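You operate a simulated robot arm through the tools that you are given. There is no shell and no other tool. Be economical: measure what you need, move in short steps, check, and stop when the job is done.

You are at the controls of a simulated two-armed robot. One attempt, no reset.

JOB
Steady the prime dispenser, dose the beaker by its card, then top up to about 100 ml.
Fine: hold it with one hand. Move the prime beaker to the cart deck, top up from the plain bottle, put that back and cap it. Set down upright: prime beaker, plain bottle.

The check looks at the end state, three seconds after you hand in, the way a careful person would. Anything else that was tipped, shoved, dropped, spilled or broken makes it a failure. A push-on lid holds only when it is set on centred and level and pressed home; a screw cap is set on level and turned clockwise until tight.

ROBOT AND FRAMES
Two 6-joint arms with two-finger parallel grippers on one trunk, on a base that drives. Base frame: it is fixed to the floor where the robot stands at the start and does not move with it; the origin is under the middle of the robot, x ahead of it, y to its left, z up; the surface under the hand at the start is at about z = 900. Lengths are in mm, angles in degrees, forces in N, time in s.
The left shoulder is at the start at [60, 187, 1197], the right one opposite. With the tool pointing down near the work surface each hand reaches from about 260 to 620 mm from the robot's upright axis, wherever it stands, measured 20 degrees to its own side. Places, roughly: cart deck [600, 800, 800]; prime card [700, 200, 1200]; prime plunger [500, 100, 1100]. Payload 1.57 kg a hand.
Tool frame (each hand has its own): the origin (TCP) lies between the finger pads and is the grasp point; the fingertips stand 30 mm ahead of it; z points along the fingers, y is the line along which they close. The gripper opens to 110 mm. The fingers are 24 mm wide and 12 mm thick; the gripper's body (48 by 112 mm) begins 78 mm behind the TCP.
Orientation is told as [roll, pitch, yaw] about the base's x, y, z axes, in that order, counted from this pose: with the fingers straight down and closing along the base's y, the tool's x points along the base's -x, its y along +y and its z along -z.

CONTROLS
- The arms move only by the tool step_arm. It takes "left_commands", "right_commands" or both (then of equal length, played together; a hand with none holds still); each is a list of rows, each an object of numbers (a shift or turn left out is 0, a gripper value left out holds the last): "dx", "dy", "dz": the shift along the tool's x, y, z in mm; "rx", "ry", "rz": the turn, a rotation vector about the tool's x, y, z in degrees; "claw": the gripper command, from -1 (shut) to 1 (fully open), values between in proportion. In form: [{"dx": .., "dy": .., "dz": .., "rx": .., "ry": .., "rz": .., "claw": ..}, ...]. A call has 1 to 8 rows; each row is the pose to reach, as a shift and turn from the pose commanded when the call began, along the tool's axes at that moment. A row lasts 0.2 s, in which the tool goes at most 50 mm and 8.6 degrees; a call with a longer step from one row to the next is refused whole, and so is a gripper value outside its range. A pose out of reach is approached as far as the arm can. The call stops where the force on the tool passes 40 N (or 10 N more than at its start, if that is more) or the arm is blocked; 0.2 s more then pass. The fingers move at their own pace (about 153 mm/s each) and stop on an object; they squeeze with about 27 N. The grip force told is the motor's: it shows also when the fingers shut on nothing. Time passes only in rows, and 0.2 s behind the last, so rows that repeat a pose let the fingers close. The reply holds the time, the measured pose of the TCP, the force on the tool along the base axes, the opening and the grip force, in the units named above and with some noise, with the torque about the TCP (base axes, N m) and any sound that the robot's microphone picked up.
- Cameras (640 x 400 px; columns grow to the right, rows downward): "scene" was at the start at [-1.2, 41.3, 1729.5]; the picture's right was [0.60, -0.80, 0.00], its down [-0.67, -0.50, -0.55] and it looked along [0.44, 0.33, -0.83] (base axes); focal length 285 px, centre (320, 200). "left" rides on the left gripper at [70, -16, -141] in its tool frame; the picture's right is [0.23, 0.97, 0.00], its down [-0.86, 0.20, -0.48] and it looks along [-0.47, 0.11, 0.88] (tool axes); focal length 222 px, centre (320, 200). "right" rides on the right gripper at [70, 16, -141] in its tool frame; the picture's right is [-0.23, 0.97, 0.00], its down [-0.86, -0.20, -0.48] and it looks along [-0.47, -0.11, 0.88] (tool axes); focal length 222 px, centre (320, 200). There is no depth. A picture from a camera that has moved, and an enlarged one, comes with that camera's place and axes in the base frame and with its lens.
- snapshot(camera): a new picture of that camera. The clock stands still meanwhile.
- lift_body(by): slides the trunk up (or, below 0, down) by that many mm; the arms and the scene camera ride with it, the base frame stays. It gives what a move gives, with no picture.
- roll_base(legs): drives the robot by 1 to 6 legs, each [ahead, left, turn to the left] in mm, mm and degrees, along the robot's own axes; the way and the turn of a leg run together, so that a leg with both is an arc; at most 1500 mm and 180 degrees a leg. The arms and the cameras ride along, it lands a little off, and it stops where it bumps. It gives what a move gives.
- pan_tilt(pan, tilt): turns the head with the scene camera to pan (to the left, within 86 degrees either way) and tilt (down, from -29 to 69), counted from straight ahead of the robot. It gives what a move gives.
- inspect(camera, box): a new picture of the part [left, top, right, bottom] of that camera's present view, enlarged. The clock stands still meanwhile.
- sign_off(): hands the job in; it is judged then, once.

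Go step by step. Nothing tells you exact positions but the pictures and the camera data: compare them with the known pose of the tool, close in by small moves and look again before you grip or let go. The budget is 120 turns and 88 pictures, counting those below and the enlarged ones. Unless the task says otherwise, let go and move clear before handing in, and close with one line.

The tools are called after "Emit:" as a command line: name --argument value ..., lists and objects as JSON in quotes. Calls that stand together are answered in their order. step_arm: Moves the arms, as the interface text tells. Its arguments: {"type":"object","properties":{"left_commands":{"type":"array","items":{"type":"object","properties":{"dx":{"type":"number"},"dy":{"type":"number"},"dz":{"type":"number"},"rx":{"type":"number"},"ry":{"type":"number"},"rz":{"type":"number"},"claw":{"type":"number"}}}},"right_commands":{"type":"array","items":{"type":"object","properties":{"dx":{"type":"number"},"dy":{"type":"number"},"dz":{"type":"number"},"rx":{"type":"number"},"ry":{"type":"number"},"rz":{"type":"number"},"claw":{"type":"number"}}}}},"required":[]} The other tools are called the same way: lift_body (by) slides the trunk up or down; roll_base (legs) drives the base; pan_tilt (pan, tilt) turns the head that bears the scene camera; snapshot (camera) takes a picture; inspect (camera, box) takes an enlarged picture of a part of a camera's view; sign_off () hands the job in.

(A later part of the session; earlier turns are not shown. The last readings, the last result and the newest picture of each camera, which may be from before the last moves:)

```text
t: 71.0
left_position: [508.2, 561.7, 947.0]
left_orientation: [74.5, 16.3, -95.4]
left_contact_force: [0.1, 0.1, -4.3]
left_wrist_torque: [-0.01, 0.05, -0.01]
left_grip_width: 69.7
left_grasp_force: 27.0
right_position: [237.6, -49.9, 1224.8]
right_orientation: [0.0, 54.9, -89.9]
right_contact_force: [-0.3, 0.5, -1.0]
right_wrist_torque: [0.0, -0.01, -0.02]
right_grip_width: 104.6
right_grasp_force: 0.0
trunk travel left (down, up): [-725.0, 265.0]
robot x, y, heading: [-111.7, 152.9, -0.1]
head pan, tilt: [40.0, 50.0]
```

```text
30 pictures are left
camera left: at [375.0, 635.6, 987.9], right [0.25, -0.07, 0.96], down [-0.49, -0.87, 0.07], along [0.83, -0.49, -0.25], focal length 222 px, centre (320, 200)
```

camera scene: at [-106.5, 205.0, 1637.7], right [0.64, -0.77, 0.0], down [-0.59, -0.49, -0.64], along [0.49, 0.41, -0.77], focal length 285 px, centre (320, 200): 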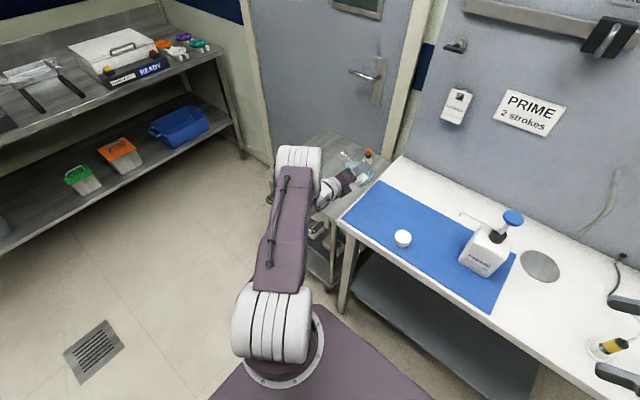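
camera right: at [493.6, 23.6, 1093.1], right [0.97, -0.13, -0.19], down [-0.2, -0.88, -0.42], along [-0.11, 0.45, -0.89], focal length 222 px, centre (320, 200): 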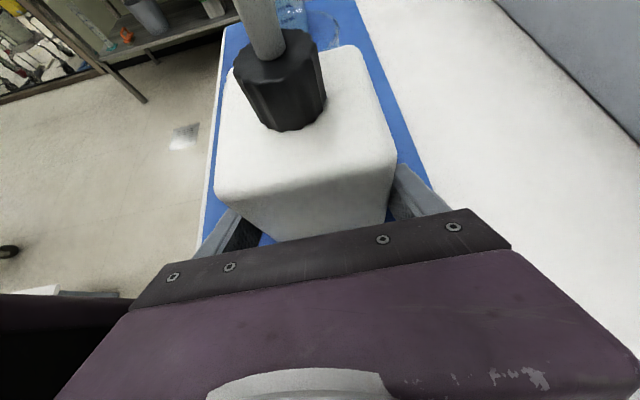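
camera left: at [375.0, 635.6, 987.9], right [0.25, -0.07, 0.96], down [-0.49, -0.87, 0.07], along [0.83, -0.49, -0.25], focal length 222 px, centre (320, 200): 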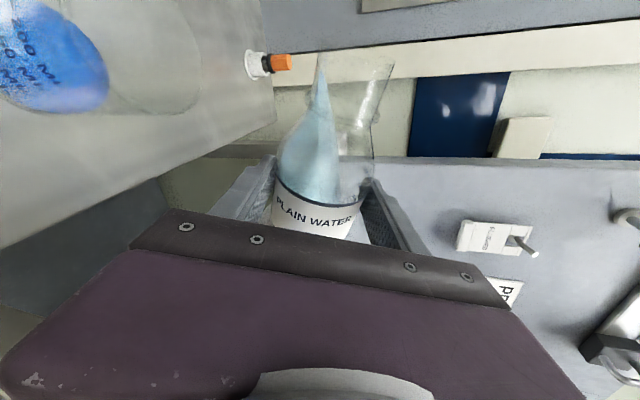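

Water is near the lip. 3° more and hold briefly.

Emit:
step_arm --left_commands '[{"rz": -1.5}, {"rz": -3}, {"rz": -3}]'

Emit:
snapshot --camera "left"

```text
t: 71.8
left_position: [508.1, 562.4, 945.8]
left_orientation: [74.8, 13.3, -94.5]
left_contact_force: [-0.2, 0.5, -5.0]
left_wrist_torque: [-0.04, 0.06, -0.02]
left_grip_width: 68.9
left_grasp_force: 26.9
right_position: [236.6, -50.4, 1223.7]
right_orientation: [0.0, 54.9, -89.9]
right_contact_force: [0.1, -0.2, -0.4]
right_wrist_torque: [-0.01, -0.01, -0.03]
right_grip_width: 104.5
right_grasp_force: 0.0
trunk travel left (down, up): [-725.0, 265.0]
robot x, y, heading: [-111.9, 151.7, 0.0]
head pan, tilt: [40.0, 50.0]
```

```text
29 pictures are left
camera left: at [373.3, 636.0, 983.8], right [0.26, -0.02, 0.97], down [-0.48, -0.87, 0.11], along [0.84, -0.49, -0.23], focal length 222 px, centre (320, 200)
```

left: 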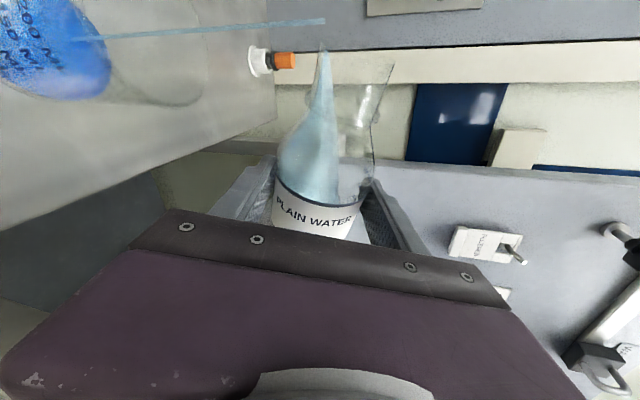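

A thin stream falls into the beaker. Hold for a second and check.

Emit:
step_arm --left_commands '[{}, {}, {}, {}]'

Emit:
snapshot --camera "left"

```text
t: 72.8
left_position: [507.6, 562.6, 946.2]
left_orientation: [74.7, 13.3, -94.5]
left_contact_force: [0.0, -0.7, -4.3]
left_wrist_torque: [-0.01, 0.03, -0.01]
left_grip_width: 69.0
left_grasp_force: 26.7
right_position: [237.2, -49.9, 1224.9]
right_orientation: [0.0, 54.9, -89.9]
right_contact_force: [0.8, 0.3, -0.5]
right_wrist_torque: [0.01, -0.03, 0.01]
right_grip_width: 104.5
right_grasp_force: 0.2
trunk travel left (down, up): [-725.0, 265.0]
robot x, y, heading: [-106.3, 154.5, 0.1]
head pan, tilt: [40.0, 50.0]
```

```text
28 pictures are left
camera left: at [373.3, 636.0, 983.8], right [0.26, -0.02, 0.97], down [-0.48, -0.87, 0.11], along [0.84, -0.49, -0.23], focal length 222 px, centre (320, 200)
```

left: 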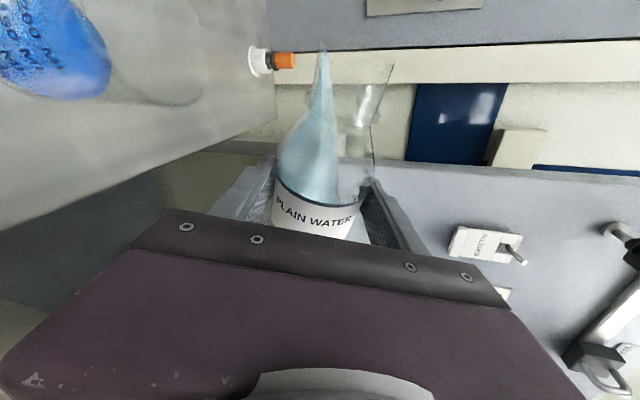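

Pouring stops at equilibrium, so the amount follows the tilt. I tilt 3° more slowly and let it settle.

Emit:
step_arm --left_commands '[{"rz": -0.75}, {"rz": -1.5}, {"rz": -2.25}, {"rz": -3}, {"rz": -3}, {"rz": -3}, {"rz": -3}]'

Emit:
snapshot --camera "left"

```text
t: 74.4
left_position: [508.4, 561.9, 945.5]
left_orientation: [74.8, 10.3, -93.7]
left_contact_force: [0.2, -0.7, -3.8]
left_wrist_torque: [-0.05, 0.08, -0.01]
left_grip_width: 68.9
left_grasp_force: 27.4
right_position: [237.9, -50.0, 1224.9]
right_orientation: [0.0, 54.9, -89.9]
right_contact_force: [-0.1, 0.2, -0.6]
right_wrist_torque: [0.0, 0.02, -0.01]
right_grip_width: 104.3
right_grasp_force: 0.1
trunk travel left (down, up): [-725.0, 265.0]
robot x, y, heading: [-106.0, 155.4, 0.0]
head pan, tilt: [40.0, 50.0]
```

```text
27 pictures are left
camera left: at [373.3, 635.9, 980.1], right [0.26, 0.04, 0.97], down [-0.47, -0.87, 0.16], along [0.85, -0.49, -0.21], focal length 222 px, centre (320, 200)
```

left: 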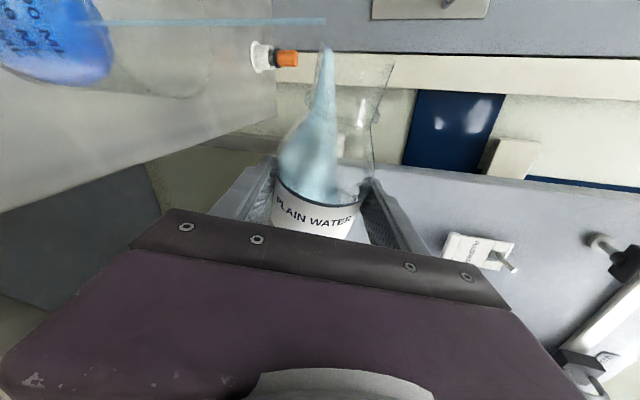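

Emit:
step_arm --left_commands '[{}, {}, {}, {}, {}, {}]'

Emit:
inspect --camera "left" --box '[0, 0, 400, 250]'

```text
t: 75.8
left_position: [509.2, 563.6, 945.9]
left_orientation: [74.8, 10.4, -93.6]
left_contact_force: [-1.0, -0.6, -4.1]
left_wrist_torque: [-0.02, 0.03, -0.03]
left_grip_width: 69.3
left_grasp_force: 26.8
right_position: [236.5, -49.7, 1223.9]
right_orientation: [0.0, 54.9, -89.9]
right_contact_force: [0.0, 0.5, 0.4]
right_wrist_torque: [0.0, 0.0, -0.03]
right_grip_width: 104.7
right_grasp_force: 0.0
trunk travel left (down, up): [-725.0, 265.0]
robot x, y, heading: [-111.9, 155.2, 0.0]
head pan, tilt: [40.0, 50.0]
```

```text
1.60 times, centred on (200, 125) of left
camera zoom: at [373.3, 635.9, 980.1], right [0.26, 0.04, 0.97], down [-0.47, -0.87, 0.16], along [0.85, -0.49, -0.21], focal length 355 px, centre (512, 320)
```

zoom: 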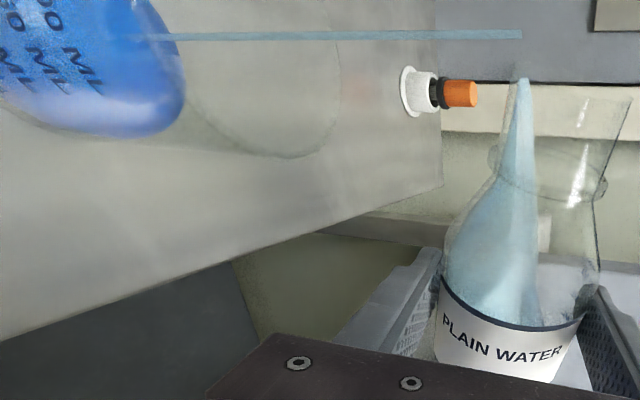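

Still flowing slowly. Hold on until it settles.

Emit:
step_arm --left_commands '[{}, {}, {}, {}, {}, {}, {}, {}]'

Emit:
inspect --camera "left" --box '[0, 0, 400, 250]'

```text
t: 77.6
left_position: [508.1, 563.0, 946.2]
left_orientation: [74.9, 10.4, -93.7]
left_contact_force: [-0.3, 1.3, -4.2]
left_wrist_torque: [-0.04, 0.05, -0.02]
left_grip_width: 69.4
left_grasp_force: 27.1
right_position: [237.4, -49.9, 1224.9]
right_orientation: [0.0, 54.9, -89.9]
right_contact_force: [0.9, 0.5, 1.0]
right_wrist_torque: [0.01, 0.0, 0.02]
right_grip_width: 104.5
right_grasp_force: 0.0
trunk travel left (down, up): [-725.0, 265.0]
robot x, y, heading: [-110.2, 154.8, -0.1]
head pan, tilt: [40.0, 50.0]
```

```text
1.60 times, centred on (200, 125) of left
camera zoom: at [373.3, 635.9, 980.1], right [0.26, 0.04, 0.97], down [-0.47, -0.87, 0.16], along [0.85, -0.49, -0.21], focal length 355 px, centre (512, 320)
```

zoom: 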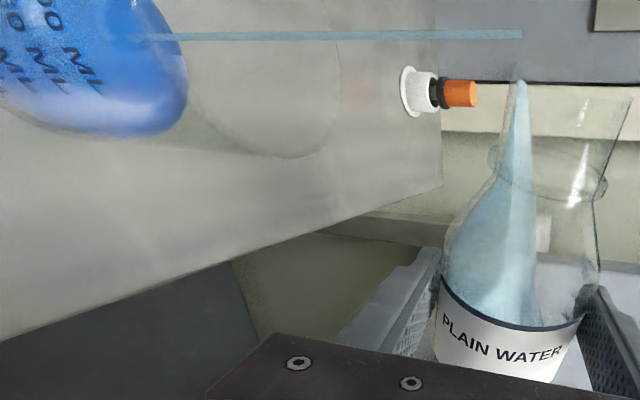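

By my estimate only 10–15 ml came so far. I tilt 3° more and hold.

Emit:
step_arm --left_commands '[{"rz": -1}, {"rz": -2}, {"rz": -3}, {"rz": -3}, {"rz": -3}, {"rz": -3}, {"rz": -3}, {"rz": -3}]'

Emit:
inspect --camera "left" --box '[0, 0, 400, 250]'

```text
t: 79.4
left_position: [508.3, 563.6, 947.2]
left_orientation: [75.0, 7.5, -93.0]
left_contact_force: [0.8, 0.8, -3.3]
left_wrist_torque: [-0.06, 0.05, 0.01]
left_grip_width: 69.2
left_grasp_force: 26.4
right_position: [236.6, -50.2, 1224.2]
right_orientation: [0.0, 54.8, -89.9]
right_contact_force: [-0.7, -0.3, 0.6]
right_wrist_torque: [0.04, 0.0, 0.01]
right_grip_width: 104.7
right_grasp_force: 0.1
trunk travel left (down, up): [-725.0, 265.0]
robot x, y, heading: [-105.5, 155.1, -0.1]
head pan, tilt: [40.0, 50.0]
```

```text
1.60 times, centred on (200, 125) of left
camera zoom: at [372.1, 635.1, 976.6], right [0.26, 0.09, 0.96], down [-0.46, -0.87, 0.2], along [0.85, -0.49, -0.18], focal length 355 px, centre (512, 320)
```

zoom: 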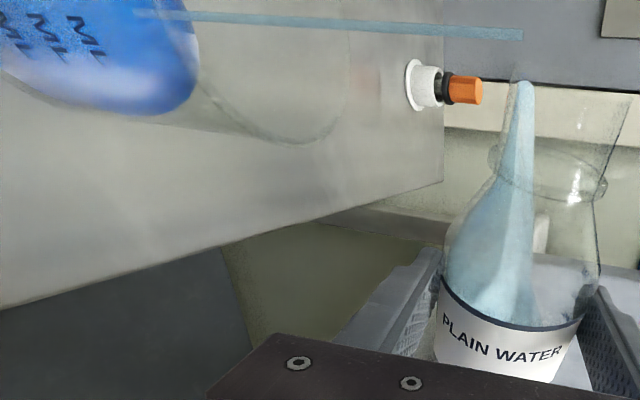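

Level estimated up another 10 ml. I tilt 3° further and hold again.

Emit:
step_arm --left_commands '[{"rz": -1}, {"rz": -2}, {"rz": -3}, {"rz": -3}, {"rz": -3}, {"rz": -3}, {"rz": -3}, {"rz": -3}]'

Emit:
inspect --camera "left" --box '[0, 0, 400, 250]'

```text
t: 81.2
left_position: [509.9, 561.6, 947.0]
left_orientation: [75.1, 4.6, -92.2]
left_contact_force: [0.3, -0.2, -3.1]
left_wrist_torque: [0.01, 0.05, 0.0]
left_grip_width: 69.0
left_grasp_force: 27.1
right_position: [237.6, -50.3, 1223.8]
right_orientation: [0.0, 54.9, -90.0]
right_contact_force: [-0.2, 0.0, -0.1]
right_wrist_torque: [-0.03, 0.0, -0.03]
right_grip_width: 104.8
right_grasp_force: 0.0
trunk travel left (down, up): [-725.0, 265.0]
robot x, y, heading: [-108.2, 155.4, 0.2]
head pan, tilt: [40.0, 50.0]
```

```text
1.60 times, centred on (200, 125) of left
camera zoom: at [371.7, 634.9, 973.2], right [0.26, 0.14, 0.96], down [-0.44, -0.86, 0.25], along [0.86, -0.49, -0.16], focal length 355 px, centre (512, 320)
```

zoom: 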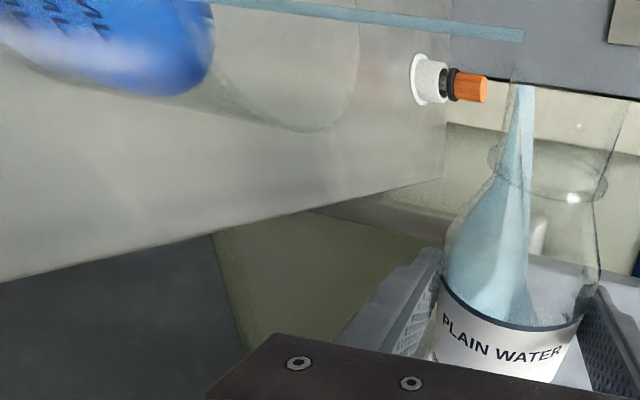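

Estimated total now about 55–60 ml. Hold at this tilt for another 1.6 s.

Emit:
step_arm --left_commands '[{}, {}, {}, {}, {}, {}, {}, {}]'

Emit:
inspect --camera "left" --box '[0, 0, 400, 250]'

```text
t: 83.0
left_position: [508.1, 562.3, 945.9]
left_orientation: [75.1, 4.6, -92.2]
left_contact_force: [0.3, -0.9, -4.7]
left_wrist_torque: [-0.05, 0.07, -0.03]
left_grip_width: 69.3
left_grasp_force: 27.1
right_position: [237.0, -49.4, 1224.4]
right_orientation: [-0.1, 54.9, -89.9]
right_contact_force: [-1.1, -0.7, 0.4]
right_wrist_torque: [0.02, -0.01, -0.02]
right_grip_width: 104.4
right_grasp_force: 0.1
trunk travel left (down, up): [-725.0, 265.0]
robot x, y, heading: [-105.8, 155.0, 0.0]
head pan, tilt: [40.0, 50.0]
```

```text
1.60 times, centred on (200, 125) of left
camera zoom: at [371.7, 634.9, 973.2], right [0.26, 0.14, 0.96], down [-0.44, -0.86, 0.25], along [0.86, -0.49, -0.16], focal length 355 px, centre (512, 320)
```

zoom: 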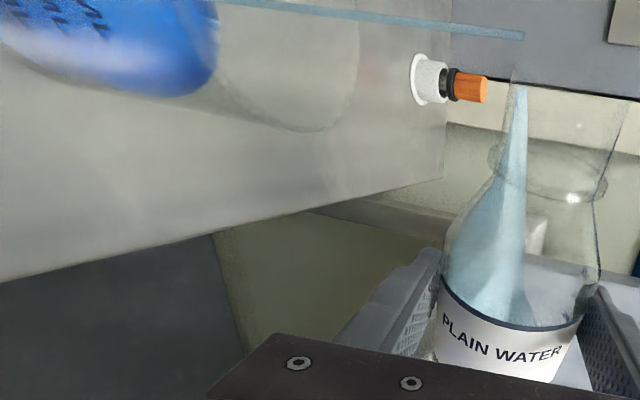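

Level about 62 ml by estimate. Another 2° and hold, then I'll tilt back and read the marks.

Emit:
step_arm --left_commands '[{"rz": -1}, {"rz": -2}, {"rz": -2}, {"rz": -2}, {"rz": -2}, {"rz": -2}, {"rz": -2}, {"rz": -2}]'

Emit:
step_arm --left_commands '[{"rz": 8}, {"rz": 16}, {"rz": 24}, {"rz": 32}, {"rz": 40}, {"rz": 40}, {"rz": 40}]'

Emit:
inspect --camera "left" --box '[0, 50, 240, 250]'

```text
t: 84.8
left_position: [507.6, 561.8, 946.5]
left_orientation: [75.0, 2.7, -91.7]
left_contact_force: [-0.4, 0.6, -2.8]
left_wrist_torque: [-0.02, 0.03, -0.02]
left_grip_width: 69.0
left_grasp_force: 27.3
right_position: [239.0, -51.0, 1224.0]
right_orientation: [0.0, 54.9, -89.9]
right_contact_force: [-0.2, -0.3, -0.1]
right_wrist_torque: [0.0, 0.02, 0.01]
right_grip_width: 104.6
right_grasp_force: 0.0
trunk travel left (down, up): [-725.0, 265.0]
robot x, y, heading: [-109.6, 155.9, -0.1]
head pan, tilt: [40.0, 50.0]
```

```text
t: 86.4
left_position: [507.0, 562.6, 946.7]
left_orientation: [70.1, 41.0, -104.3]
left_contact_force: [-0.9, -1.2, -4.6]
left_wrist_torque: [-0.01, 0.06, 0.0]
left_grip_width: 68.9
left_grasp_force: 26.8
right_position: [236.6, -50.6, 1223.7]
right_orientation: [0.1, 54.9, -89.9]
right_contact_force: [-0.6, 0.3, 0.2]
right_wrist_torque: [-0.02, -0.05, 0.01]
right_grip_width: 104.3
right_grasp_force: 0.1
trunk travel left (down, up): [-725.0, 265.0]
robot x, y, heading: [-111.4, 153.6, -0.2]
head pan, tilt: [40.0, 50.0]
```

```text
2.00 times, centred on (120, 150) of left
camera zoom: at [381.6, 626.1, 1017.7], right [0.21, -0.5, 0.84], down [-0.59, -0.75, -0.3], along [0.78, -0.43, -0.45], focal length 444 px, centre (720, 300)
```

zoom: 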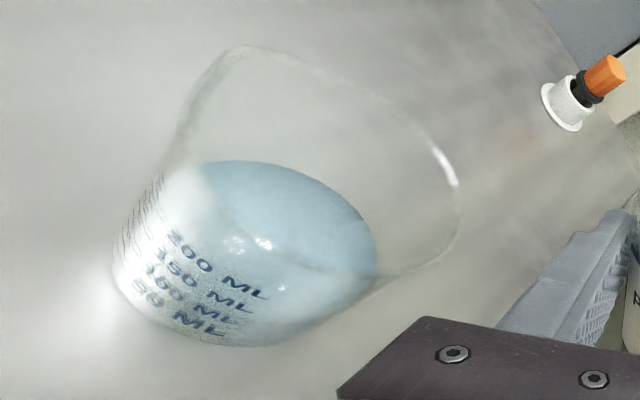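

The water reads near the 100 ml mark from above, but the view is poor. I bring the bottle upright and back aside so that the scene camera can read the beaker.

Emit:
step_arm --left_commands '[{"rz": 8}, {"rz": 16}, {"rz": 24}, {"rz": 32}, {"rz": 40}, {"rz": 46}]'

Emit:
step_arm --left_commands '[{"dx": 28, "dz": -8}, {"dx": 28, "dy": 40, "dz": -20}, {"dx": 24, "dy": 85, "dz": -35}, {"dx": 20, "dy": 130, "dz": -55}, {"dx": 15, "dy": 151, "dz": -66}]'

Emit:
inspect --camera "scene" --box '[310, 130, 410, 230]'

```text
t: 87.8
left_position: [507.9, 563.1, 947.9]
left_orientation: [4.0, 75.1, -176.8]
left_contact_force: [0.2, 0.3, -2.7]
left_wrist_torque: [-0.01, 0.03, -0.03]
left_grip_width: 69.2
left_grasp_force: 27.0
right_position: [236.8, -51.0, 1225.0]
right_orientation: [0.0, 54.9, -89.8]
right_contact_force: [-1.0, 0.4, -0.1]
right_wrist_torque: [-0.03, -0.02, -0.04]
right_grip_width: 104.7
right_grasp_force: 0.1
trunk travel left (down, up): [-725.0, 265.0]
robot x, y, heading: [-106.9, 155.6, -0.0]
head pan, tilt: [40.0, 50.0]
```

```text
t: 89.0
left_position: [448.4, 410.8, 981.7]
left_orientation: [4.5, 75.1, -176.5]
left_contact_force: [0.7, 0.1, -2.8]
left_wrist_torque: [-0.02, 0.04, 0.04]
left_grip_width: 69.1
left_grasp_force: 26.7
right_position: [237.8, -51.8, 1224.1]
right_orientation: [-0.1, 55.1, -89.9]
right_contact_force: [-0.4, 0.8, 0.0]
right_wrist_torque: [0.02, 0.02, 0.0]
right_grip_width: 104.6
right_grasp_force: 0.1
trunk travel left (down, up): [-725.0, 265.0]
robot x, y, heading: [-105.3, 152.0, 0.0]
head pan, tilt: [40.0, 50.0]
```

```text
4.00 times, centred on (360, 180) of scene
camera zoom: at [-106.1, 203.4, 1637.8], right [0.64, -0.77, 0.0], down [-0.59, -0.49, -0.64], along [0.49, 0.41, -0.77], focal length 1142 px, centre (160, 280)
```

zoom: 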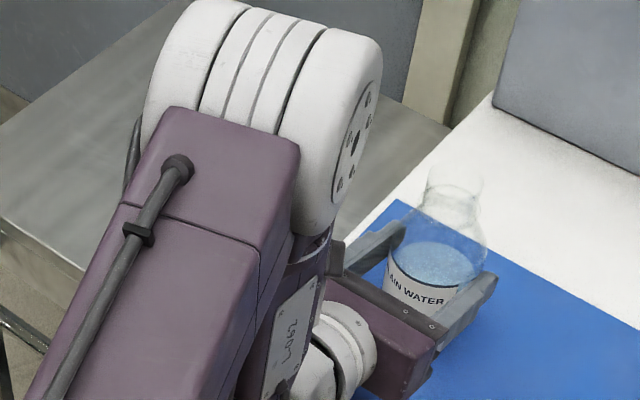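

The forearm hides the beaker here, but the left camera should see it from this place.

Emit:
inspect --camera "left" --box '[0, 150, 160, 290]'

```text
2.86 times, centred on (80, 220) of left
camera zoom: at [331.1, 430.2, 1085.4], right [0.05, -0.97, 0.24], down [-0.68, -0.2, -0.7], along [0.73, -0.13, -0.67], focal length 635 px, centre (1006, 143)
```

zoom: 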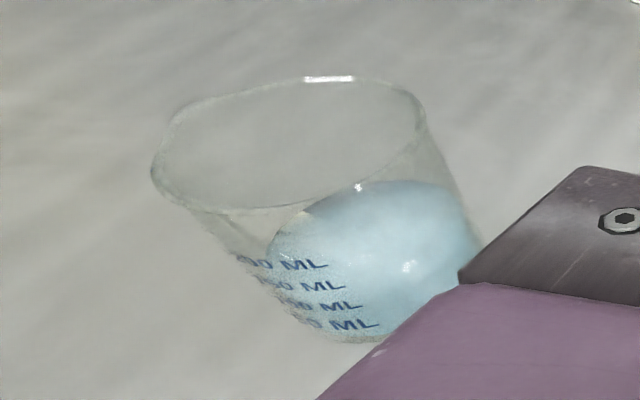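

The reading is still uncertain (about 85–100 ml), so I set the bottle back on its place and then look at the beaker level from the side. First down to a few mm above the mat, with the last 1° of roll taken out.

Emit:
step_arm --left_commands '[{"rz": 1, "dx": -5, "dy": -1, "dz": 0}, {"rz": 1, "dx": -12, "dy": -1, "dz": 1.5}, {"rz": 1, "dx": -19, "dy": -1, "dz": 3}, {"rz": 1, "dx": -21, "dy": -1, "dz": 3.6}]'

Emit:
step_arm --left_commands '[{"dx": -1.5, "dz": 0.4}, {"dx": -2.9, "dz": 0.8}]'

```text
t: 90.0
left_position: [444.1, 412.2, 960.0]
left_orientation: [0.6, 75.2, 179.8]
left_contact_force: [0.1, -0.9, -4.2]
left_wrist_torque: [-0.02, 0.09, -0.01]
left_grip_width: 68.8
left_grasp_force: 27.1
right_position: [237.0, -49.4, 1225.0]
right_orientation: [-0.1, 54.9, -89.8]
right_contact_force: [-0.6, 0.0, -0.2]
right_wrist_torque: [-0.02, 0.01, 0.0]
right_grip_width: 104.9
right_grasp_force: 0.1
trunk travel left (down, up): [-725.0, 265.0]
robot x, y, heading: [-108.2, 156.7, -0.1]
head pan, tilt: [40.0, 50.0]
```

```text
t: 90.6
left_position: [444.3, 411.3, 956.4]
left_orientation: [0.7, 75.2, 179.8]
left_contact_force: [0.3, -0.8, -0.4]
left_wrist_torque: [0.03, 0.0, 0.01]
left_grip_width: 69.0
left_grasp_force: 26.8
right_position: [237.4, -50.0, 1225.0]
right_orientation: [0.1, 54.8, -89.9]
right_contact_force: [0.2, -0.1, 0.5]
right_wrist_torque: [0.0, -0.02, 0.0]
right_grip_width: 104.5
right_grasp_force: 0.0
trunk travel left (down, up): [-725.0, 265.0]
robot x, y, heading: [-107.2, 154.2, -0.0]
head pan, tilt: [40.0, 50.0]
```

Re-working the clean view through the beaker's mouth: the 20 ml start gives z 780 and the fill now z about 804, i.e. about 100–104 ml, agreeing with the 100 mark. The bottle's foot is on the mat (weight gone), so I release it and withdraw.

Emit:
step_arm --left_commands '[{"claw": -0.2}, {"claw": 0.3}, {"claw": 0.6}, {"claw": 0.75}, {"dz": -35}, {"dz": -75}, {"dz": -110}]'

Emit:
inspect --camera "left" --box '[220, 60, 480, 260]'

Emit:
inspect --camera "scene" --box '[320, 150, 480, 270]'

```text
t: 92.2
left_position: [338.7, 414.7, 989.2]
left_orientation: [0.8, 75.2, 179.8]
left_contact_force: [-0.5, -0.5, 0.0]
left_wrist_torque: [0.01, 0.0, 0.02]
left_grip_width: 96.2
left_grasp_force: 0.1
right_position: [234.8, -49.8, 1225.0]
right_orientation: [0.2, 54.9, -89.8]
right_contact_force: [-0.2, -0.3, -0.3]
right_wrist_torque: [0.0, -0.02, 0.04]
right_grip_width: 104.3
right_grasp_force: 0.2
trunk travel left (down, up): [-725.0, 265.0]
robot x, y, heading: [-107.5, 154.8, 0.0]
head pan, tilt: [40.0, 50.0]
```

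```text
2.00 times, centred on (350, 160) of left
camera zoom: at [220.6, 433.6, 1092.7], right [0.04, -0.97, 0.22], down [-0.68, -0.19, -0.7], along [0.73, -0.12, -0.67], focal length 444 px, centre (260, 280)
```

zoom: 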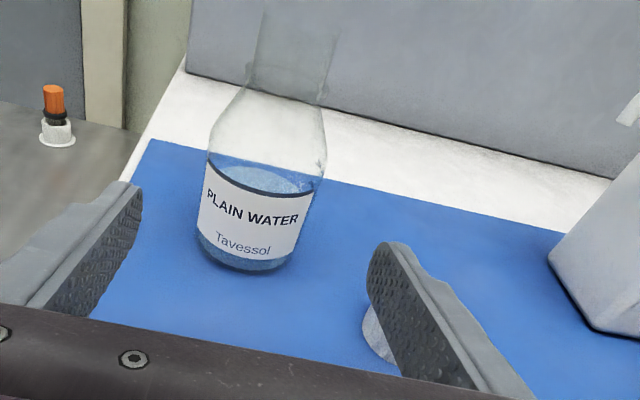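

```text
3.33 times, centred on (400, 210) of scene
camera zoom: at [-107.6, 204.7, 1637.7], right [0.64, -0.77, 0.0], down [-0.59, -0.49, -0.64], along [0.49, 0.41, -0.77], focal length 951 px, centre (53, 167)
```

zoom: 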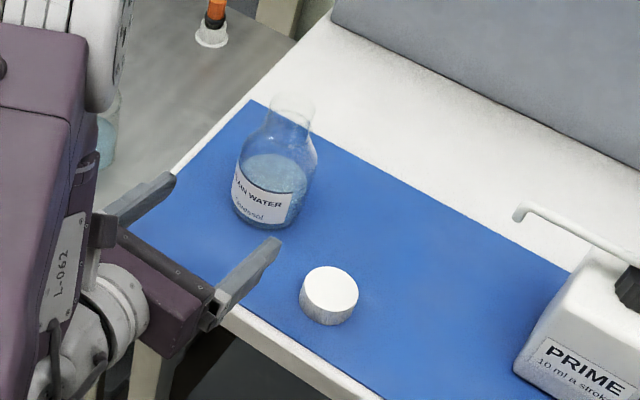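

The bottle stands upright back in place. Now the cap: I raise the left hand and pitch it to point straight down.

Emit:
step_arm --left_commands '[{"dx": 25, "dz": -7, "ry": -8.3}, {"dx": 50, "dz": -14, "ry": -16.6}, {"dx": 75, "dz": -20, "ry": -25}, {"dx": 97, "dz": -26, "ry": -33.3}, {"dx": 97, "dz": -26, "ry": -41.6}, {"dx": 97, "dz": -26, "ry": -50}, {"dx": 97, "dz": -26, "ry": -58.3}, {"dx": 97, "dz": -26, "ry": -66.6}]'

Emit:
step_arm --left_commands '[{"ry": -8.3}, {"ry": -8.6}]'

Emit:
snapshot --camera "left"

```text
t: 94.0
left_position: [339.3, 416.1, 1085.0]
left_orientation: [0.1, 8.5, 179.3]
left_contact_force: [-0.5, 0.5, 0.0]
left_wrist_torque: [0.0, 0.0, -0.02]
left_grip_width: 96.6
left_grasp_force: 0.1
left hand out of reach, approached as far as the arm can: row 1, 2, 3, 5, 6
right_position: [236.9, -48.2, 1224.6]
right_orientation: [0.0, 54.9, -89.9]
right_contact_force: [-0.4, 0.4, -1.0]
right_wrist_torque: [0.0, -0.02, 0.04]
right_grip_width: 104.4
right_grasp_force: 0.1
trunk travel left (down, up): [-725.0, 265.0]
robot x, y, heading: [-107.8, 157.2, -0.1]
head pan, tilt: [40.0, 50.0]
```

```text
t: 94.6
left_position: [339.0, 415.0, 1087.7]
left_orientation: [0.1, -0.2, 179.1]
left_contact_force: [0.4, -0.8, 0.2]
left_wrist_torque: [-0.01, -0.03, 0.0]
left_grip_width: 96.5
left_grasp_force: 0.2
right_position: [236.5, -50.0, 1224.4]
right_orientation: [0.0, 54.9, -89.9]
right_contact_force: [-0.7, -0.9, 0.0]
right_wrist_torque: [-0.01, 0.0, -0.01]
right_grip_width: 104.6
right_grasp_force: 0.0
trunk travel left (down, up): [-725.0, 265.0]
robot x, y, heading: [-110.1, 156.7, 0.1]
head pan, tilt: [40.0, 50.0]
```

```text
16 pictures are left
camera left: at [409.4, 431.0, 1229.0], right [0.21, -0.98, 0.0], down [-0.86, -0.18, 0.48], along [-0.47, -0.1, -0.88], focal length 222 px, centre (320, 200)
```

left: 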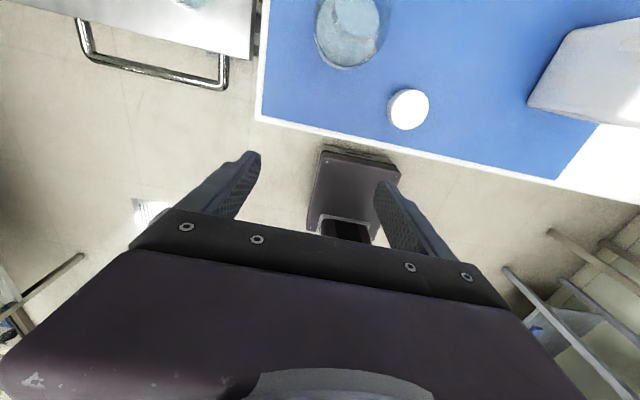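

Tool points down and the cap is at about (399, 313). I go above it and look closely.

Emit:
step_arm --left_commands '[{"dx": 24, "dy": 41, "claw": 0.4}, {"dx": 48, "dy": 82}, {"dx": 60, "dy": 102, "dz": 20}, {"dx": 60, "dy": 102, "dz": 60}, {"dx": 60, "dy": 102, "dz": 100}]'

Emit:
inspect --camera "left" --box '[210, 20, 450, 220]'

```text
t: 95.8
left_position: [389.6, 353.9, 980.2]
left_orientation: [2.4, 0.4, 177.6]
left_contact_force: [-0.2, 0.5, 0.0]
left_wrist_torque: [-0.03, -0.06, 0.04]
left_grip_width: 76.8
left_grasp_force: 0.1
left hand out of reach, approached as far as the arm can: row 1, 2, 3, 4, 5
right_position: [237.7, -50.1, 1224.3]
right_orientation: [0.0, 54.8, -89.8]
right_contact_force: [0.4, 0.3, 0.7]
right_wrist_torque: [0.02, -0.01, 0.0]
right_grip_width: 104.6
right_grasp_force: 0.2
trunk travel left (down, up): [-725.0, 265.0]
robot x, y, heading: [-107.7, 155.3, -0.1]
head pan, tilt: [40.0, 50.0]
```

```text
2.00 times, centred on (330, 120) of left
camera zoom: at [461.0, 373.7, 1122.1], right [0.19, -0.98, 0.04], down [-0.86, -0.14, 0.48], along [-0.47, -0.13, -0.88], focal length 444 px, centre (300, 360)
```

zoom: 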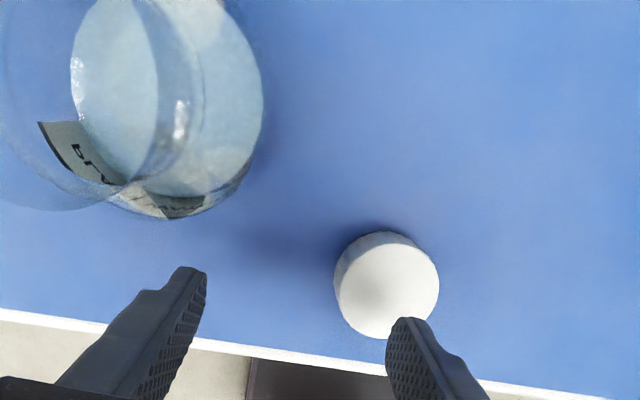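

This flipped wrist pose is near its limit here. I raise and turn the hand back about its own axis to the natural yaw (0).

Emit:
step_arm --left_commands '[{"dz": -45}, {"dz": -90, "rz": 8.5}, {"dz": -130, "rz": 17}, {"dz": -130, "rz": 25.5}, {"dz": -130, "rz": 34}, {"dz": -130, "rz": 42.5}, {"dz": -130, "rz": 51}, {"dz": -130, "rz": 59.5}]'

Emit:
step_arm --left_commands '[{"rz": 8.5}, {"rz": 17}, {"rz": 25.5}, {"rz": 34}, {"rz": 42.5}, {"rz": 51}, {"rz": 59.5}, {"rz": 68}]'

Emit:
step_arm --left_commands '[{"rz": 8.5}, {"rz": 17}, {"rz": 25.5}, {"rz": 34}, {"rz": 42.5}, {"rz": 50}]'

```text
t: 97.6
left_position: [389.7, 349.2, 1111.9]
left_orientation: [0.0, 0.1, 119.3]
left_contact_force: [0.1, -0.5, 0.0]
left_wrist_torque: [0.03, -0.01, -0.01]
left_grip_width: 76.8
left_grasp_force: 0.1
left hand out of reach, approached as far as the arm can: row 1
right_position: [237.4, -50.0, 1224.7]
right_orientation: [0.1, 54.9, -89.8]
right_contact_force: [0.4, 0.2, -0.4]
right_wrist_torque: [0.03, -0.01, 0.0]
right_grip_width: 104.3
right_grasp_force: 0.1
trunk travel left (down, up): [-725.0, 265.0]
robot x, y, heading: [-112.1, 157.3, -0.0]
head pan, tilt: [40.0, 50.0]
```

```text
t: 99.4
left_position: [388.3, 348.0, 1110.5]
left_orientation: [-0.1, 0.2, 51.4]
left_contact_force: [-0.1, 0.2, 0.5]
left_wrist_torque: [0.0, 0.05, 0.02]
left_grip_width: 77.1
left_grasp_force: 0.1
right_position: [238.0, -50.0, 1223.8]
right_orientation: [0.1, 54.9, -89.8]
right_contact_force: [-0.8, -0.8, -0.5]
right_wrist_torque: [-0.01, -0.03, -0.01]
right_grip_width: 104.5
right_grasp_force: 0.0
trunk travel left (down, up): [-725.0, 265.0]
robot x, y, heading: [-108.1, 155.2, 0.2]
head pan, tilt: [40.0, 50.0]
```

```text
t: 100.8
left_position: [389.7, 349.3, 1110.5]
left_orientation: [-0.1, 0.0, 1.4]
left_contact_force: [0.8, 1.0, 0.6]
left_wrist_torque: [0.01, 0.0, 0.0]
left_grip_width: 77.4
left_grasp_force: 0.1
right_position: [237.0, -50.9, 1224.7]
right_orientation: [0.1, 54.9, -89.9]
right_contact_force: [0.3, 0.1, -0.7]
right_wrist_torque: [-0.02, 0.0, -0.03]
right_grip_width: 104.4
right_grasp_force: 0.1
trunk travel left (down, up): [-725.0, 265.0]
robot x, y, heading: [-107.9, 156.1, -0.0]
head pan, tilt: [40.0, 50.0]
```

Now the hand is in its natural pose. I move over the cap at (399, 312) and lower part way for a close look.

Emit:
step_arm --left_commands '[{"dx": -9.3, "dy": -37.3, "dz": 0}, {"dx": -9.3, "dy": -37.3, "dz": 48}, {"dx": -9.3, "dy": -37.3, "dz": 96}, {"dx": -9.3, "dy": -37.3, "dz": 130}]'

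Emit:
inspect --camera "left" --box '[230, 20, 470, 220]'

```text
t: 101.8
left_position: [401.7, 311.2, 980.5]
left_orientation: [-0.3, 0.0, 1.6]
left_contact_force: [-0.1, -0.5, -0.2]
left_wrist_torque: [0.01, 0.0, 0.02]
left_grip_width: 77.2
left_grasp_force: 0.0
right_position: [238.0, -50.3, 1223.6]
right_orientation: [0.0, 55.1, -89.9]
right_contact_force: [0.0, -0.1, 0.2]
right_wrist_torque: [0.01, 0.04, 0.04]
right_grip_width: 104.3
right_grasp_force: 0.2
trunk travel left (down, up): [-725.0, 265.0]
robot x, y, heading: [-111.9, 153.6, -0.0]
head pan, tilt: [40.0, 50.0]
```

```text
2.00 times, centred on (350, 120) of left
camera zoom: at [332.5, 293.1, 1123.6], right [-0.25, 0.97, 0.0], down [0.85, 0.22, 0.48], along [0.46, 0.12, -0.88], focal length 444 px, centre (260, 360)
```

zoom: 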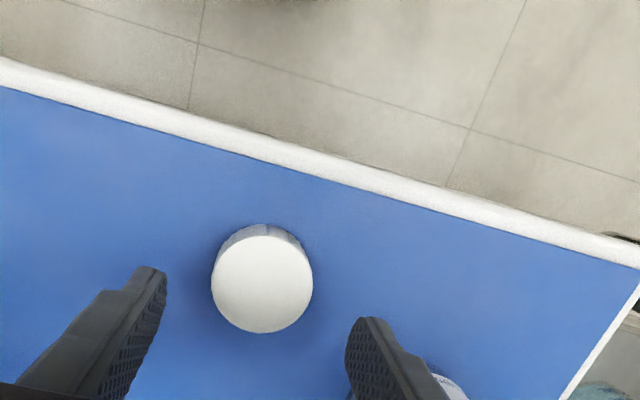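

The cap is centred between the fingers, 3 mm nearer to me. I lower and grip it.

Emit:
step_arm --left_commands '[{"dx": 3, "dz": 20}, {"dx": 3, "dz": 43}, {"dx": 3, "dz": 43, "claw": 0.1}, {"dx": 3, "dz": 43, "claw": -0.1}, {"dx": 3, "dz": 43, "claw": -1}, {"dx": 3, "dz": 43, "claw": -1}]'

Emit:
inspect --camera "left" --box '[260, 90, 380, 190]'

```text
t: 103.2
left_position: [396.9, 311.1, 936.6]
left_orientation: [-0.2, 0.0, 1.6]
left_contact_force: [0.0, 0.3, 0.2]
left_wrist_torque: [0.06, 0.02, 0.01]
left_grip_width: 46.3
left_grasp_force: 26.8
right_position: [237.5, -51.0, 1224.8]
right_orientation: [0.1, 54.9, -89.7]
right_contact_force: [0.4, 0.5, -0.5]
right_wrist_torque: [0.01, 0.0, -0.01]
right_grip_width: 104.6
right_grasp_force: 0.1
trunk travel left (down, up): [-725.0, 265.0]
robot x, y, heading: [-105.9, 160.0, -0.2]
head pan, tilt: [40.0, 50.0]
```

```text
4.00 times, centred on (320, 140) of left
camera zoom: at [328.8, 293.1, 1079.4], right [-0.25, 0.97, 0.0], down [0.85, 0.22, 0.48], along [0.46, 0.12, -0.88], focal length 888 px, centre (320, 440)
```

zoom: 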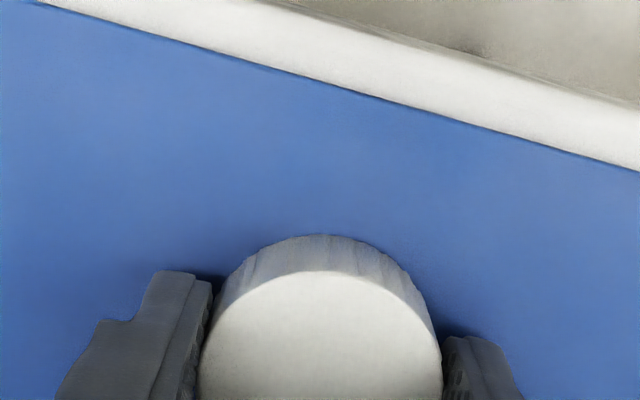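

The cap is ribbed, so it is a screw cap (46 mm grip). I lift it, raise the trunk back, and drive so that the bottle comes to where both hands can work on it: right hand to hold, left to screw.

Emit:
step_arm --left_commands '[{"dz": -20}, {"dz": -60}, {"dz": -105}, {"dz": -150}]'

Emit:
lift_body --by 100

Emit:
roll_base --legs '[[0, 150, 0], [80, 0, 0]]'

Emit:
step_arm --right_commands '[{"rx": -6.15, "rz": 4.3}, {"rx": -12.3, "rz": 8.6}, {"rx": -18.45, "rz": 12.9}, {"rx": -24.6, "rz": 17.2}, {"rx": -30.75, "rz": 21.5}, {"rx": -36.9, "rz": 25.8}]'

Emit:
snapshot --camera "right"

```text
t: 104.2
left_position: [397.8, 311.3, 1089.1]
left_orientation: [-0.2, 0.1, 1.6]
left_contact_force: [-0.1, 0.3, 0.1]
left_wrist_torque: [0.01, -0.03, -0.02]
left_grip_width: 46.1
left_grasp_force: 27.0
right_position: [235.6, -49.7, 1224.3]
right_orientation: [0.1, 54.9, -89.9]
right_contact_force: [0.2, 0.9, 0.0]
right_wrist_torque: [0.02, -0.01, -0.03]
right_grip_width: 104.4
right_grasp_force: 0.0
trunk travel left (down, up): [-725.0, 265.0]
robot x, y, heading: [-108.3, 153.7, 0.1]
head pan, tilt: [40.0, 50.0]
```

```text
t: 105.5
left_position: [399.3, 312.7, 1187.9]
left_orientation: [-0.3, 0.0, 1.6]
left_contact_force: [-1.0, -1.0, 0.0]
left_wrist_torque: [0.0, 0.0, -0.02]
left_grip_width: 46.3
left_grasp_force: 26.8
right_position: [237.2, -49.3, 1324.5]
right_orientation: [0.0, 54.9, -89.7]
right_contact_force: [-0.8, -0.5, -0.4]
right_wrist_torque: [0.01, 0.04, 0.0]
right_grip_width: 104.6
right_grasp_force: 0.0
trunk travel left (down, up): [-825.0, 165.0]
robot x, y, heading: [-111.6, 155.9, -0.0]
head pan, tilt: [40.0, 50.0]
```

```text
t: 107.5
left_position: [469.5, 463.7, 1190.9]
left_orientation: [-0.1, -0.3, 1.9]
left_contact_force: [-0.9, -0.2, -0.4]
left_wrist_torque: [0.03, -0.02, -0.01]
left_grip_width: 46.3
left_grasp_force: 27.4
right_position: [310.0, 99.4, 1325.7]
right_orientation: [0.6, 54.9, -89.1]
right_contact_force: [0.4, 1.4, 0.0]
right_wrist_torque: [-0.03, -0.06, -0.01]
right_grip_width: 104.5
right_grasp_force: 0.0
trunk travel left (down, up): [-825.0, 165.0]
robot x, y, heading: [-31.4, 308.5, 0.2]
head pan, tilt: [40.0, 50.0]
```

```text
t: 108.9
left_position: [475.3, 464.6, 1188.4]
left_orientation: [-0.2, 0.0, 1.9]
left_contact_force: [-0.5, 0.3, 0.1]
left_wrist_torque: [-0.03, 0.03, 0.02]
left_grip_width: 46.5
left_grasp_force: 26.6
right_position: [315.7, 102.0, 1324.6]
right_orientation: [0.2, 54.9, -134.6]
right_contact_force: [-0.3, 1.2, 0.1]
right_wrist_torque: [-0.05, 0.01, -0.01]
right_grip_width: 104.5
right_grasp_force: 0.2
trunk travel left (down, up): [-825.0, 165.0]
robot x, y, heading: [-30.0, 306.8, 0.3]
head pan, tilt: [40.0, 50.0]
```

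```text
12 pictures are left
camera right: at [273.9, 37.6, 1462.9], right [0.6, -0.78, -0.18], down [-0.76, -0.49, -0.43], along [0.24, 0.4, -0.89], focal length 222 px, centre (320, 200)
```

right: 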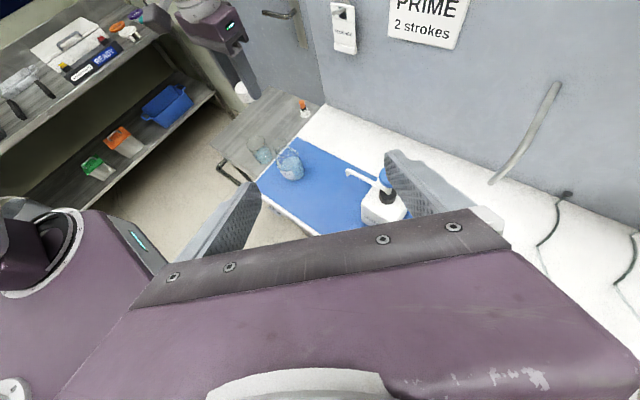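

All as wanted. I bring the right hand to a pre-grasp point in front-right of the bottle.

Emit:
step_arm --right_commands '[{"dx": -14, "dy": -13.5, "dz": 42}, {"dx": -28, "dy": -27, "dz": 84}, {"dx": -42.6, "dy": -40.6, "dz": 125.7}, {"dx": -57, "dy": -54, "dz": 168}, {"dx": -71, "dy": -67.6, "dz": 209}, {"dx": -85, "dy": -81, "dz": 251}, {"dx": -99.5, "dy": -94.7, "dz": 293}, {"dx": -113.7, "dy": -108.2, "dz": 335}]'

Emit:
step_arm --right_commands '[{"dx": -14, "dy": -13.5, "dz": 42, "claw": 0.8}]'

Emit:
snapshot --camera "right"

```text
t: 110.7
left_position: [477.9, 464.9, 1188.3]
left_orientation: [-0.3, 0.0, 1.9]
left_contact_force: [0.2, 0.3, 0.2]
left_wrist_torque: [0.0, 0.0, -0.02]
left_grip_width: 46.3
left_grasp_force: 27.3
right_position: [384.3, 320.9, 1035.6]
right_orientation: [0.2, 54.8, -134.3]
right_contact_force: [0.1, 0.2, 0.0]
right_wrist_torque: [0.0, 0.01, -0.01]
right_grip_width: 104.4
right_grasp_force: 0.1
right hand out of reach, approached as far as the arm can: row 2, 3, 4, 5, 6
trunk travel left (down, up): [-825.0, 165.0]
robot x, y, heading: [-30.6, 303.9, 0.5]
head pan, tilt: [40.0, 50.0]
```

```text
t: 111.1
left_position: [474.8, 465.1, 1188.0]
left_orientation: [-0.4, 0.0, 2.0]
left_contact_force: [0.1, -0.3, 0.4]
left_wrist_torque: [0.01, -0.01, -0.01]
left_grip_width: 46.4
left_grasp_force: 27.5
right_position: [397.3, 349.7, 997.4]
right_orientation: [0.4, 54.8, -134.4]
right_contact_force: [0.2, 0.7, -0.6]
right_wrist_torque: [0.01, 0.02, 0.02]
right_grip_width: 99.3
right_grasp_force: 0.2
trunk travel left (down, up): [-825.0, 165.0]
robot x, y, heading: [-31.0, 307.9, 0.5]
head pan, tilt: [40.0, 50.0]
```

```text
11 pictures are left
camera right: at [355.3, 285.4, 1136.6], right [0.6, -0.78, -0.18], down [-0.76, -0.49, -0.43], along [0.24, 0.39, -0.89], focal length 222 px, centre (320, 200)
```

right: 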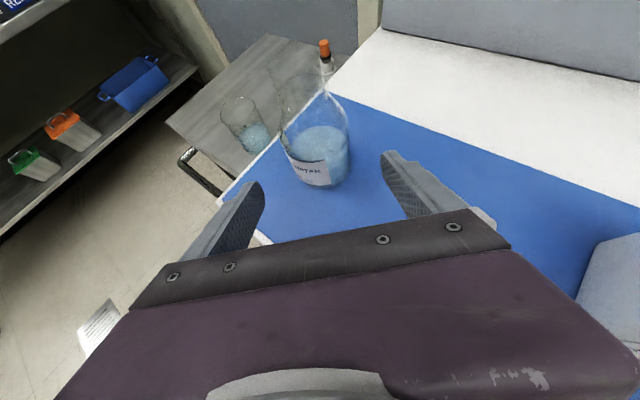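

The bottle is centred, about 82 mm ahead. I advance and grip it.

Emit:
step_arm --right_commands '[{"dx": 5, "dy": -2.6, "dz": 30}, {"dx": 5, "dy": -2.6, "dz": 62}, {"dx": 5, "dy": -2.6, "dz": 90}, {"dx": 5, "dy": -2.6, "dz": 90, "claw": 0.5}, {"dx": 5, "dy": -2.6, "dz": 90, "claw": 0.35}, {"dx": 5, "dy": -2.6, "dz": 90, "claw": 0.2}, {"dx": 5, "dy": -2.6, "dz": 90, "claw": -0.5}, {"dx": 5, "dy": -2.6, "dz": 90, "claw": -1}]'

Emit:
inspect --camera "right" --box '[220, 0, 440, 240]'

```text
t: 112.9
left_position: [476.6, 463.8, 1188.6]
left_orientation: [-0.2, 0.0, 1.9]
left_contact_force: [0.3, 0.7, -0.6]
left_wrist_torque: [0.0, 0.0, 0.01]
left_grip_width: 46.2
left_grasp_force: 26.8
right_position: [449.6, 408.6, 954.5]
right_orientation: [0.2, 55.0, -134.4]
right_contact_force: [0.8, 0.3, -0.7]
right_wrist_torque: [0.07, 0.03, 0.0]
right_grip_width: 68.7
right_grasp_force: 27.0
trunk travel left (down, up): [-825.0, 165.0]
robot x, y, heading: [-28.7, 306.7, 0.4]
head pan, tilt: [40.0, 50.0]
```

```text
1.67 times, centred on (330, 120) of right
camera zoom: at [406.7, 343.2, 1093.3], right [0.6, -0.78, -0.18], down [-0.76, -0.49, -0.43], along [0.24, 0.4, -0.89], focal length 370 px, centre (303, 333)
```

zoom: 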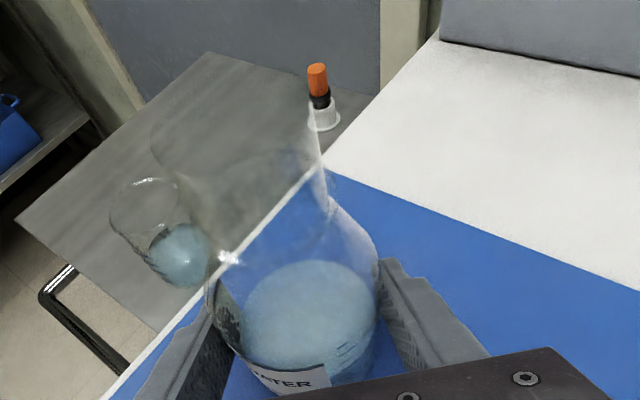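

The bottle is firmly held (68.7 mm), with its axis at about (452, 411). I bring the cap above it while turning the left hand back by 88°, to gain room for the clockwise turn.

Emit:
step_arm --left_commands '[{"dx": 9, "dy": -17, "rz": -8}, {"dx": 18, "dy": -35, "rz": -16}, {"dx": 26, "dy": -51.7, "rz": -24}, {"dx": 26, "dy": -51.7, "rz": -32}, {"dx": 26, "dy": -51.7, "rz": -40}, {"dx": 26, "dy": -51.7, "rz": -48}, {"dx": 26, "dy": -51.7, "rz": -56}, {"dx": 26, "dy": -51.7, "rz": -64}]'

Emit:
step_arm --left_commands '[{"rz": -8, "dz": 30}, {"rz": -16, "dz": 55}, {"rz": -24, "dz": 75}, {"rz": -24, "dz": 75}]'

Emit:
snapshot --camera "left"

Emit:
inspect --camera "right" --box '[220, 0, 440, 240]'

```text
t: 114.7
left_position: [451.8, 411.9, 1189.0]
left_orientation: [-0.1, 0.3, 66.0]
left_contact_force: [0.2, 0.6, -0.5]
left_wrist_torque: [0.0, 0.0, 0.0]
left_grip_width: 46.3
left_grasp_force: 27.1
right_position: [448.5, 407.8, 955.3]
right_orientation: [0.2, 55.0, -134.5]
right_contact_force: [-0.2, -0.3, 0.0]
right_wrist_torque: [0.04, 0.1, 0.01]
right_grip_width: 69.1
right_grasp_force: 27.4
trunk travel left (down, up): [-825.0, 165.0]
robot x, y, heading: [-27.5, 306.1, 0.5]
head pan, tilt: [40.0, 50.0]
```

```text
t: 115.7
left_position: [452.2, 411.4, 1114.6]
left_orientation: [0.1, 0.2, 90.1]
left_contact_force: [0.5, -0.8, 0.2]
left_wrist_torque: [0.02, 0.02, 0.02]
left_grip_width: 46.1
left_grasp_force: 26.7
right_position: [449.5, 407.9, 955.4]
right_orientation: [0.2, 55.0, -134.5]
right_contact_force: [0.7, 0.4, 0.2]
right_wrist_torque: [0.04, 0.09, -0.01]
right_grip_width: 69.0
right_grasp_force: 26.9
trunk travel left (down, up): [-825.0, 165.0]
robot x, y, heading: [-33.8, 305.2, 0.0]
head pan, tilt: [40.0, 50.0]
```

```text
9 pictures are left
camera left: at [468.9, 341.7, 1257.2], right [-0.97, -0.23, 0.0], down [-0.2, 0.86, 0.48], along [-0.11, 0.46, -0.88], focal length 222 px, centre (320, 200)
```

left: 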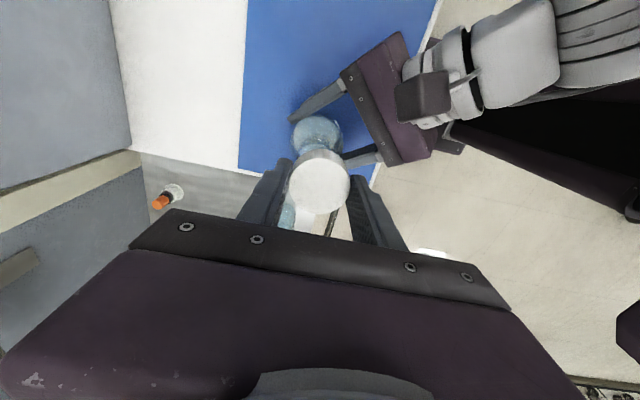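

```text
1.67 times, centred on (330, 120) of right
camera zoom: at [406.7, 343.3, 1093.3], right [0.6, -0.78, -0.18], down [-0.76, -0.49, -0.43], along [0.24, 0.4, -0.89], focal length 370 px, centre (303, 333)
```

zoom: 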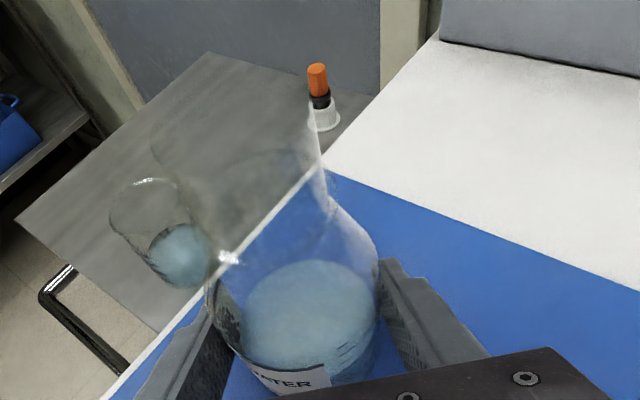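

The cap hangs about 35 mm over the neck. I zoom in to check the alignment before lowering.

Emit:
inspect --camera "left" --box '[270, 100, 370, 220]'

```text
3.33 times, centred on (320, 160) of left
camera zoom: at [468.9, 341.7, 1257.2], right [-0.97, -0.23, 0.0], down [-0.2, 0.86, 0.48], along [-0.11, 0.46, -0.88], focal length 740 px, centre (320, 333)
```

zoom: 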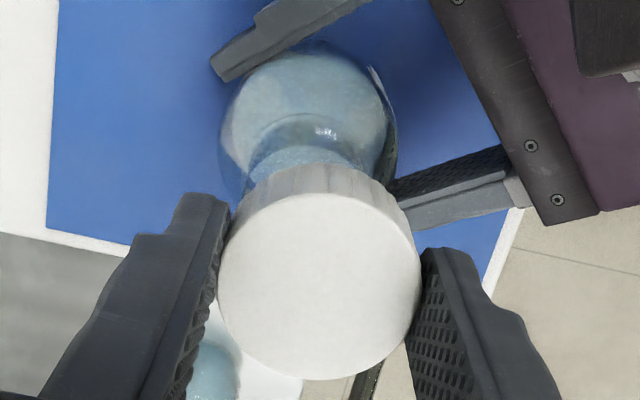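

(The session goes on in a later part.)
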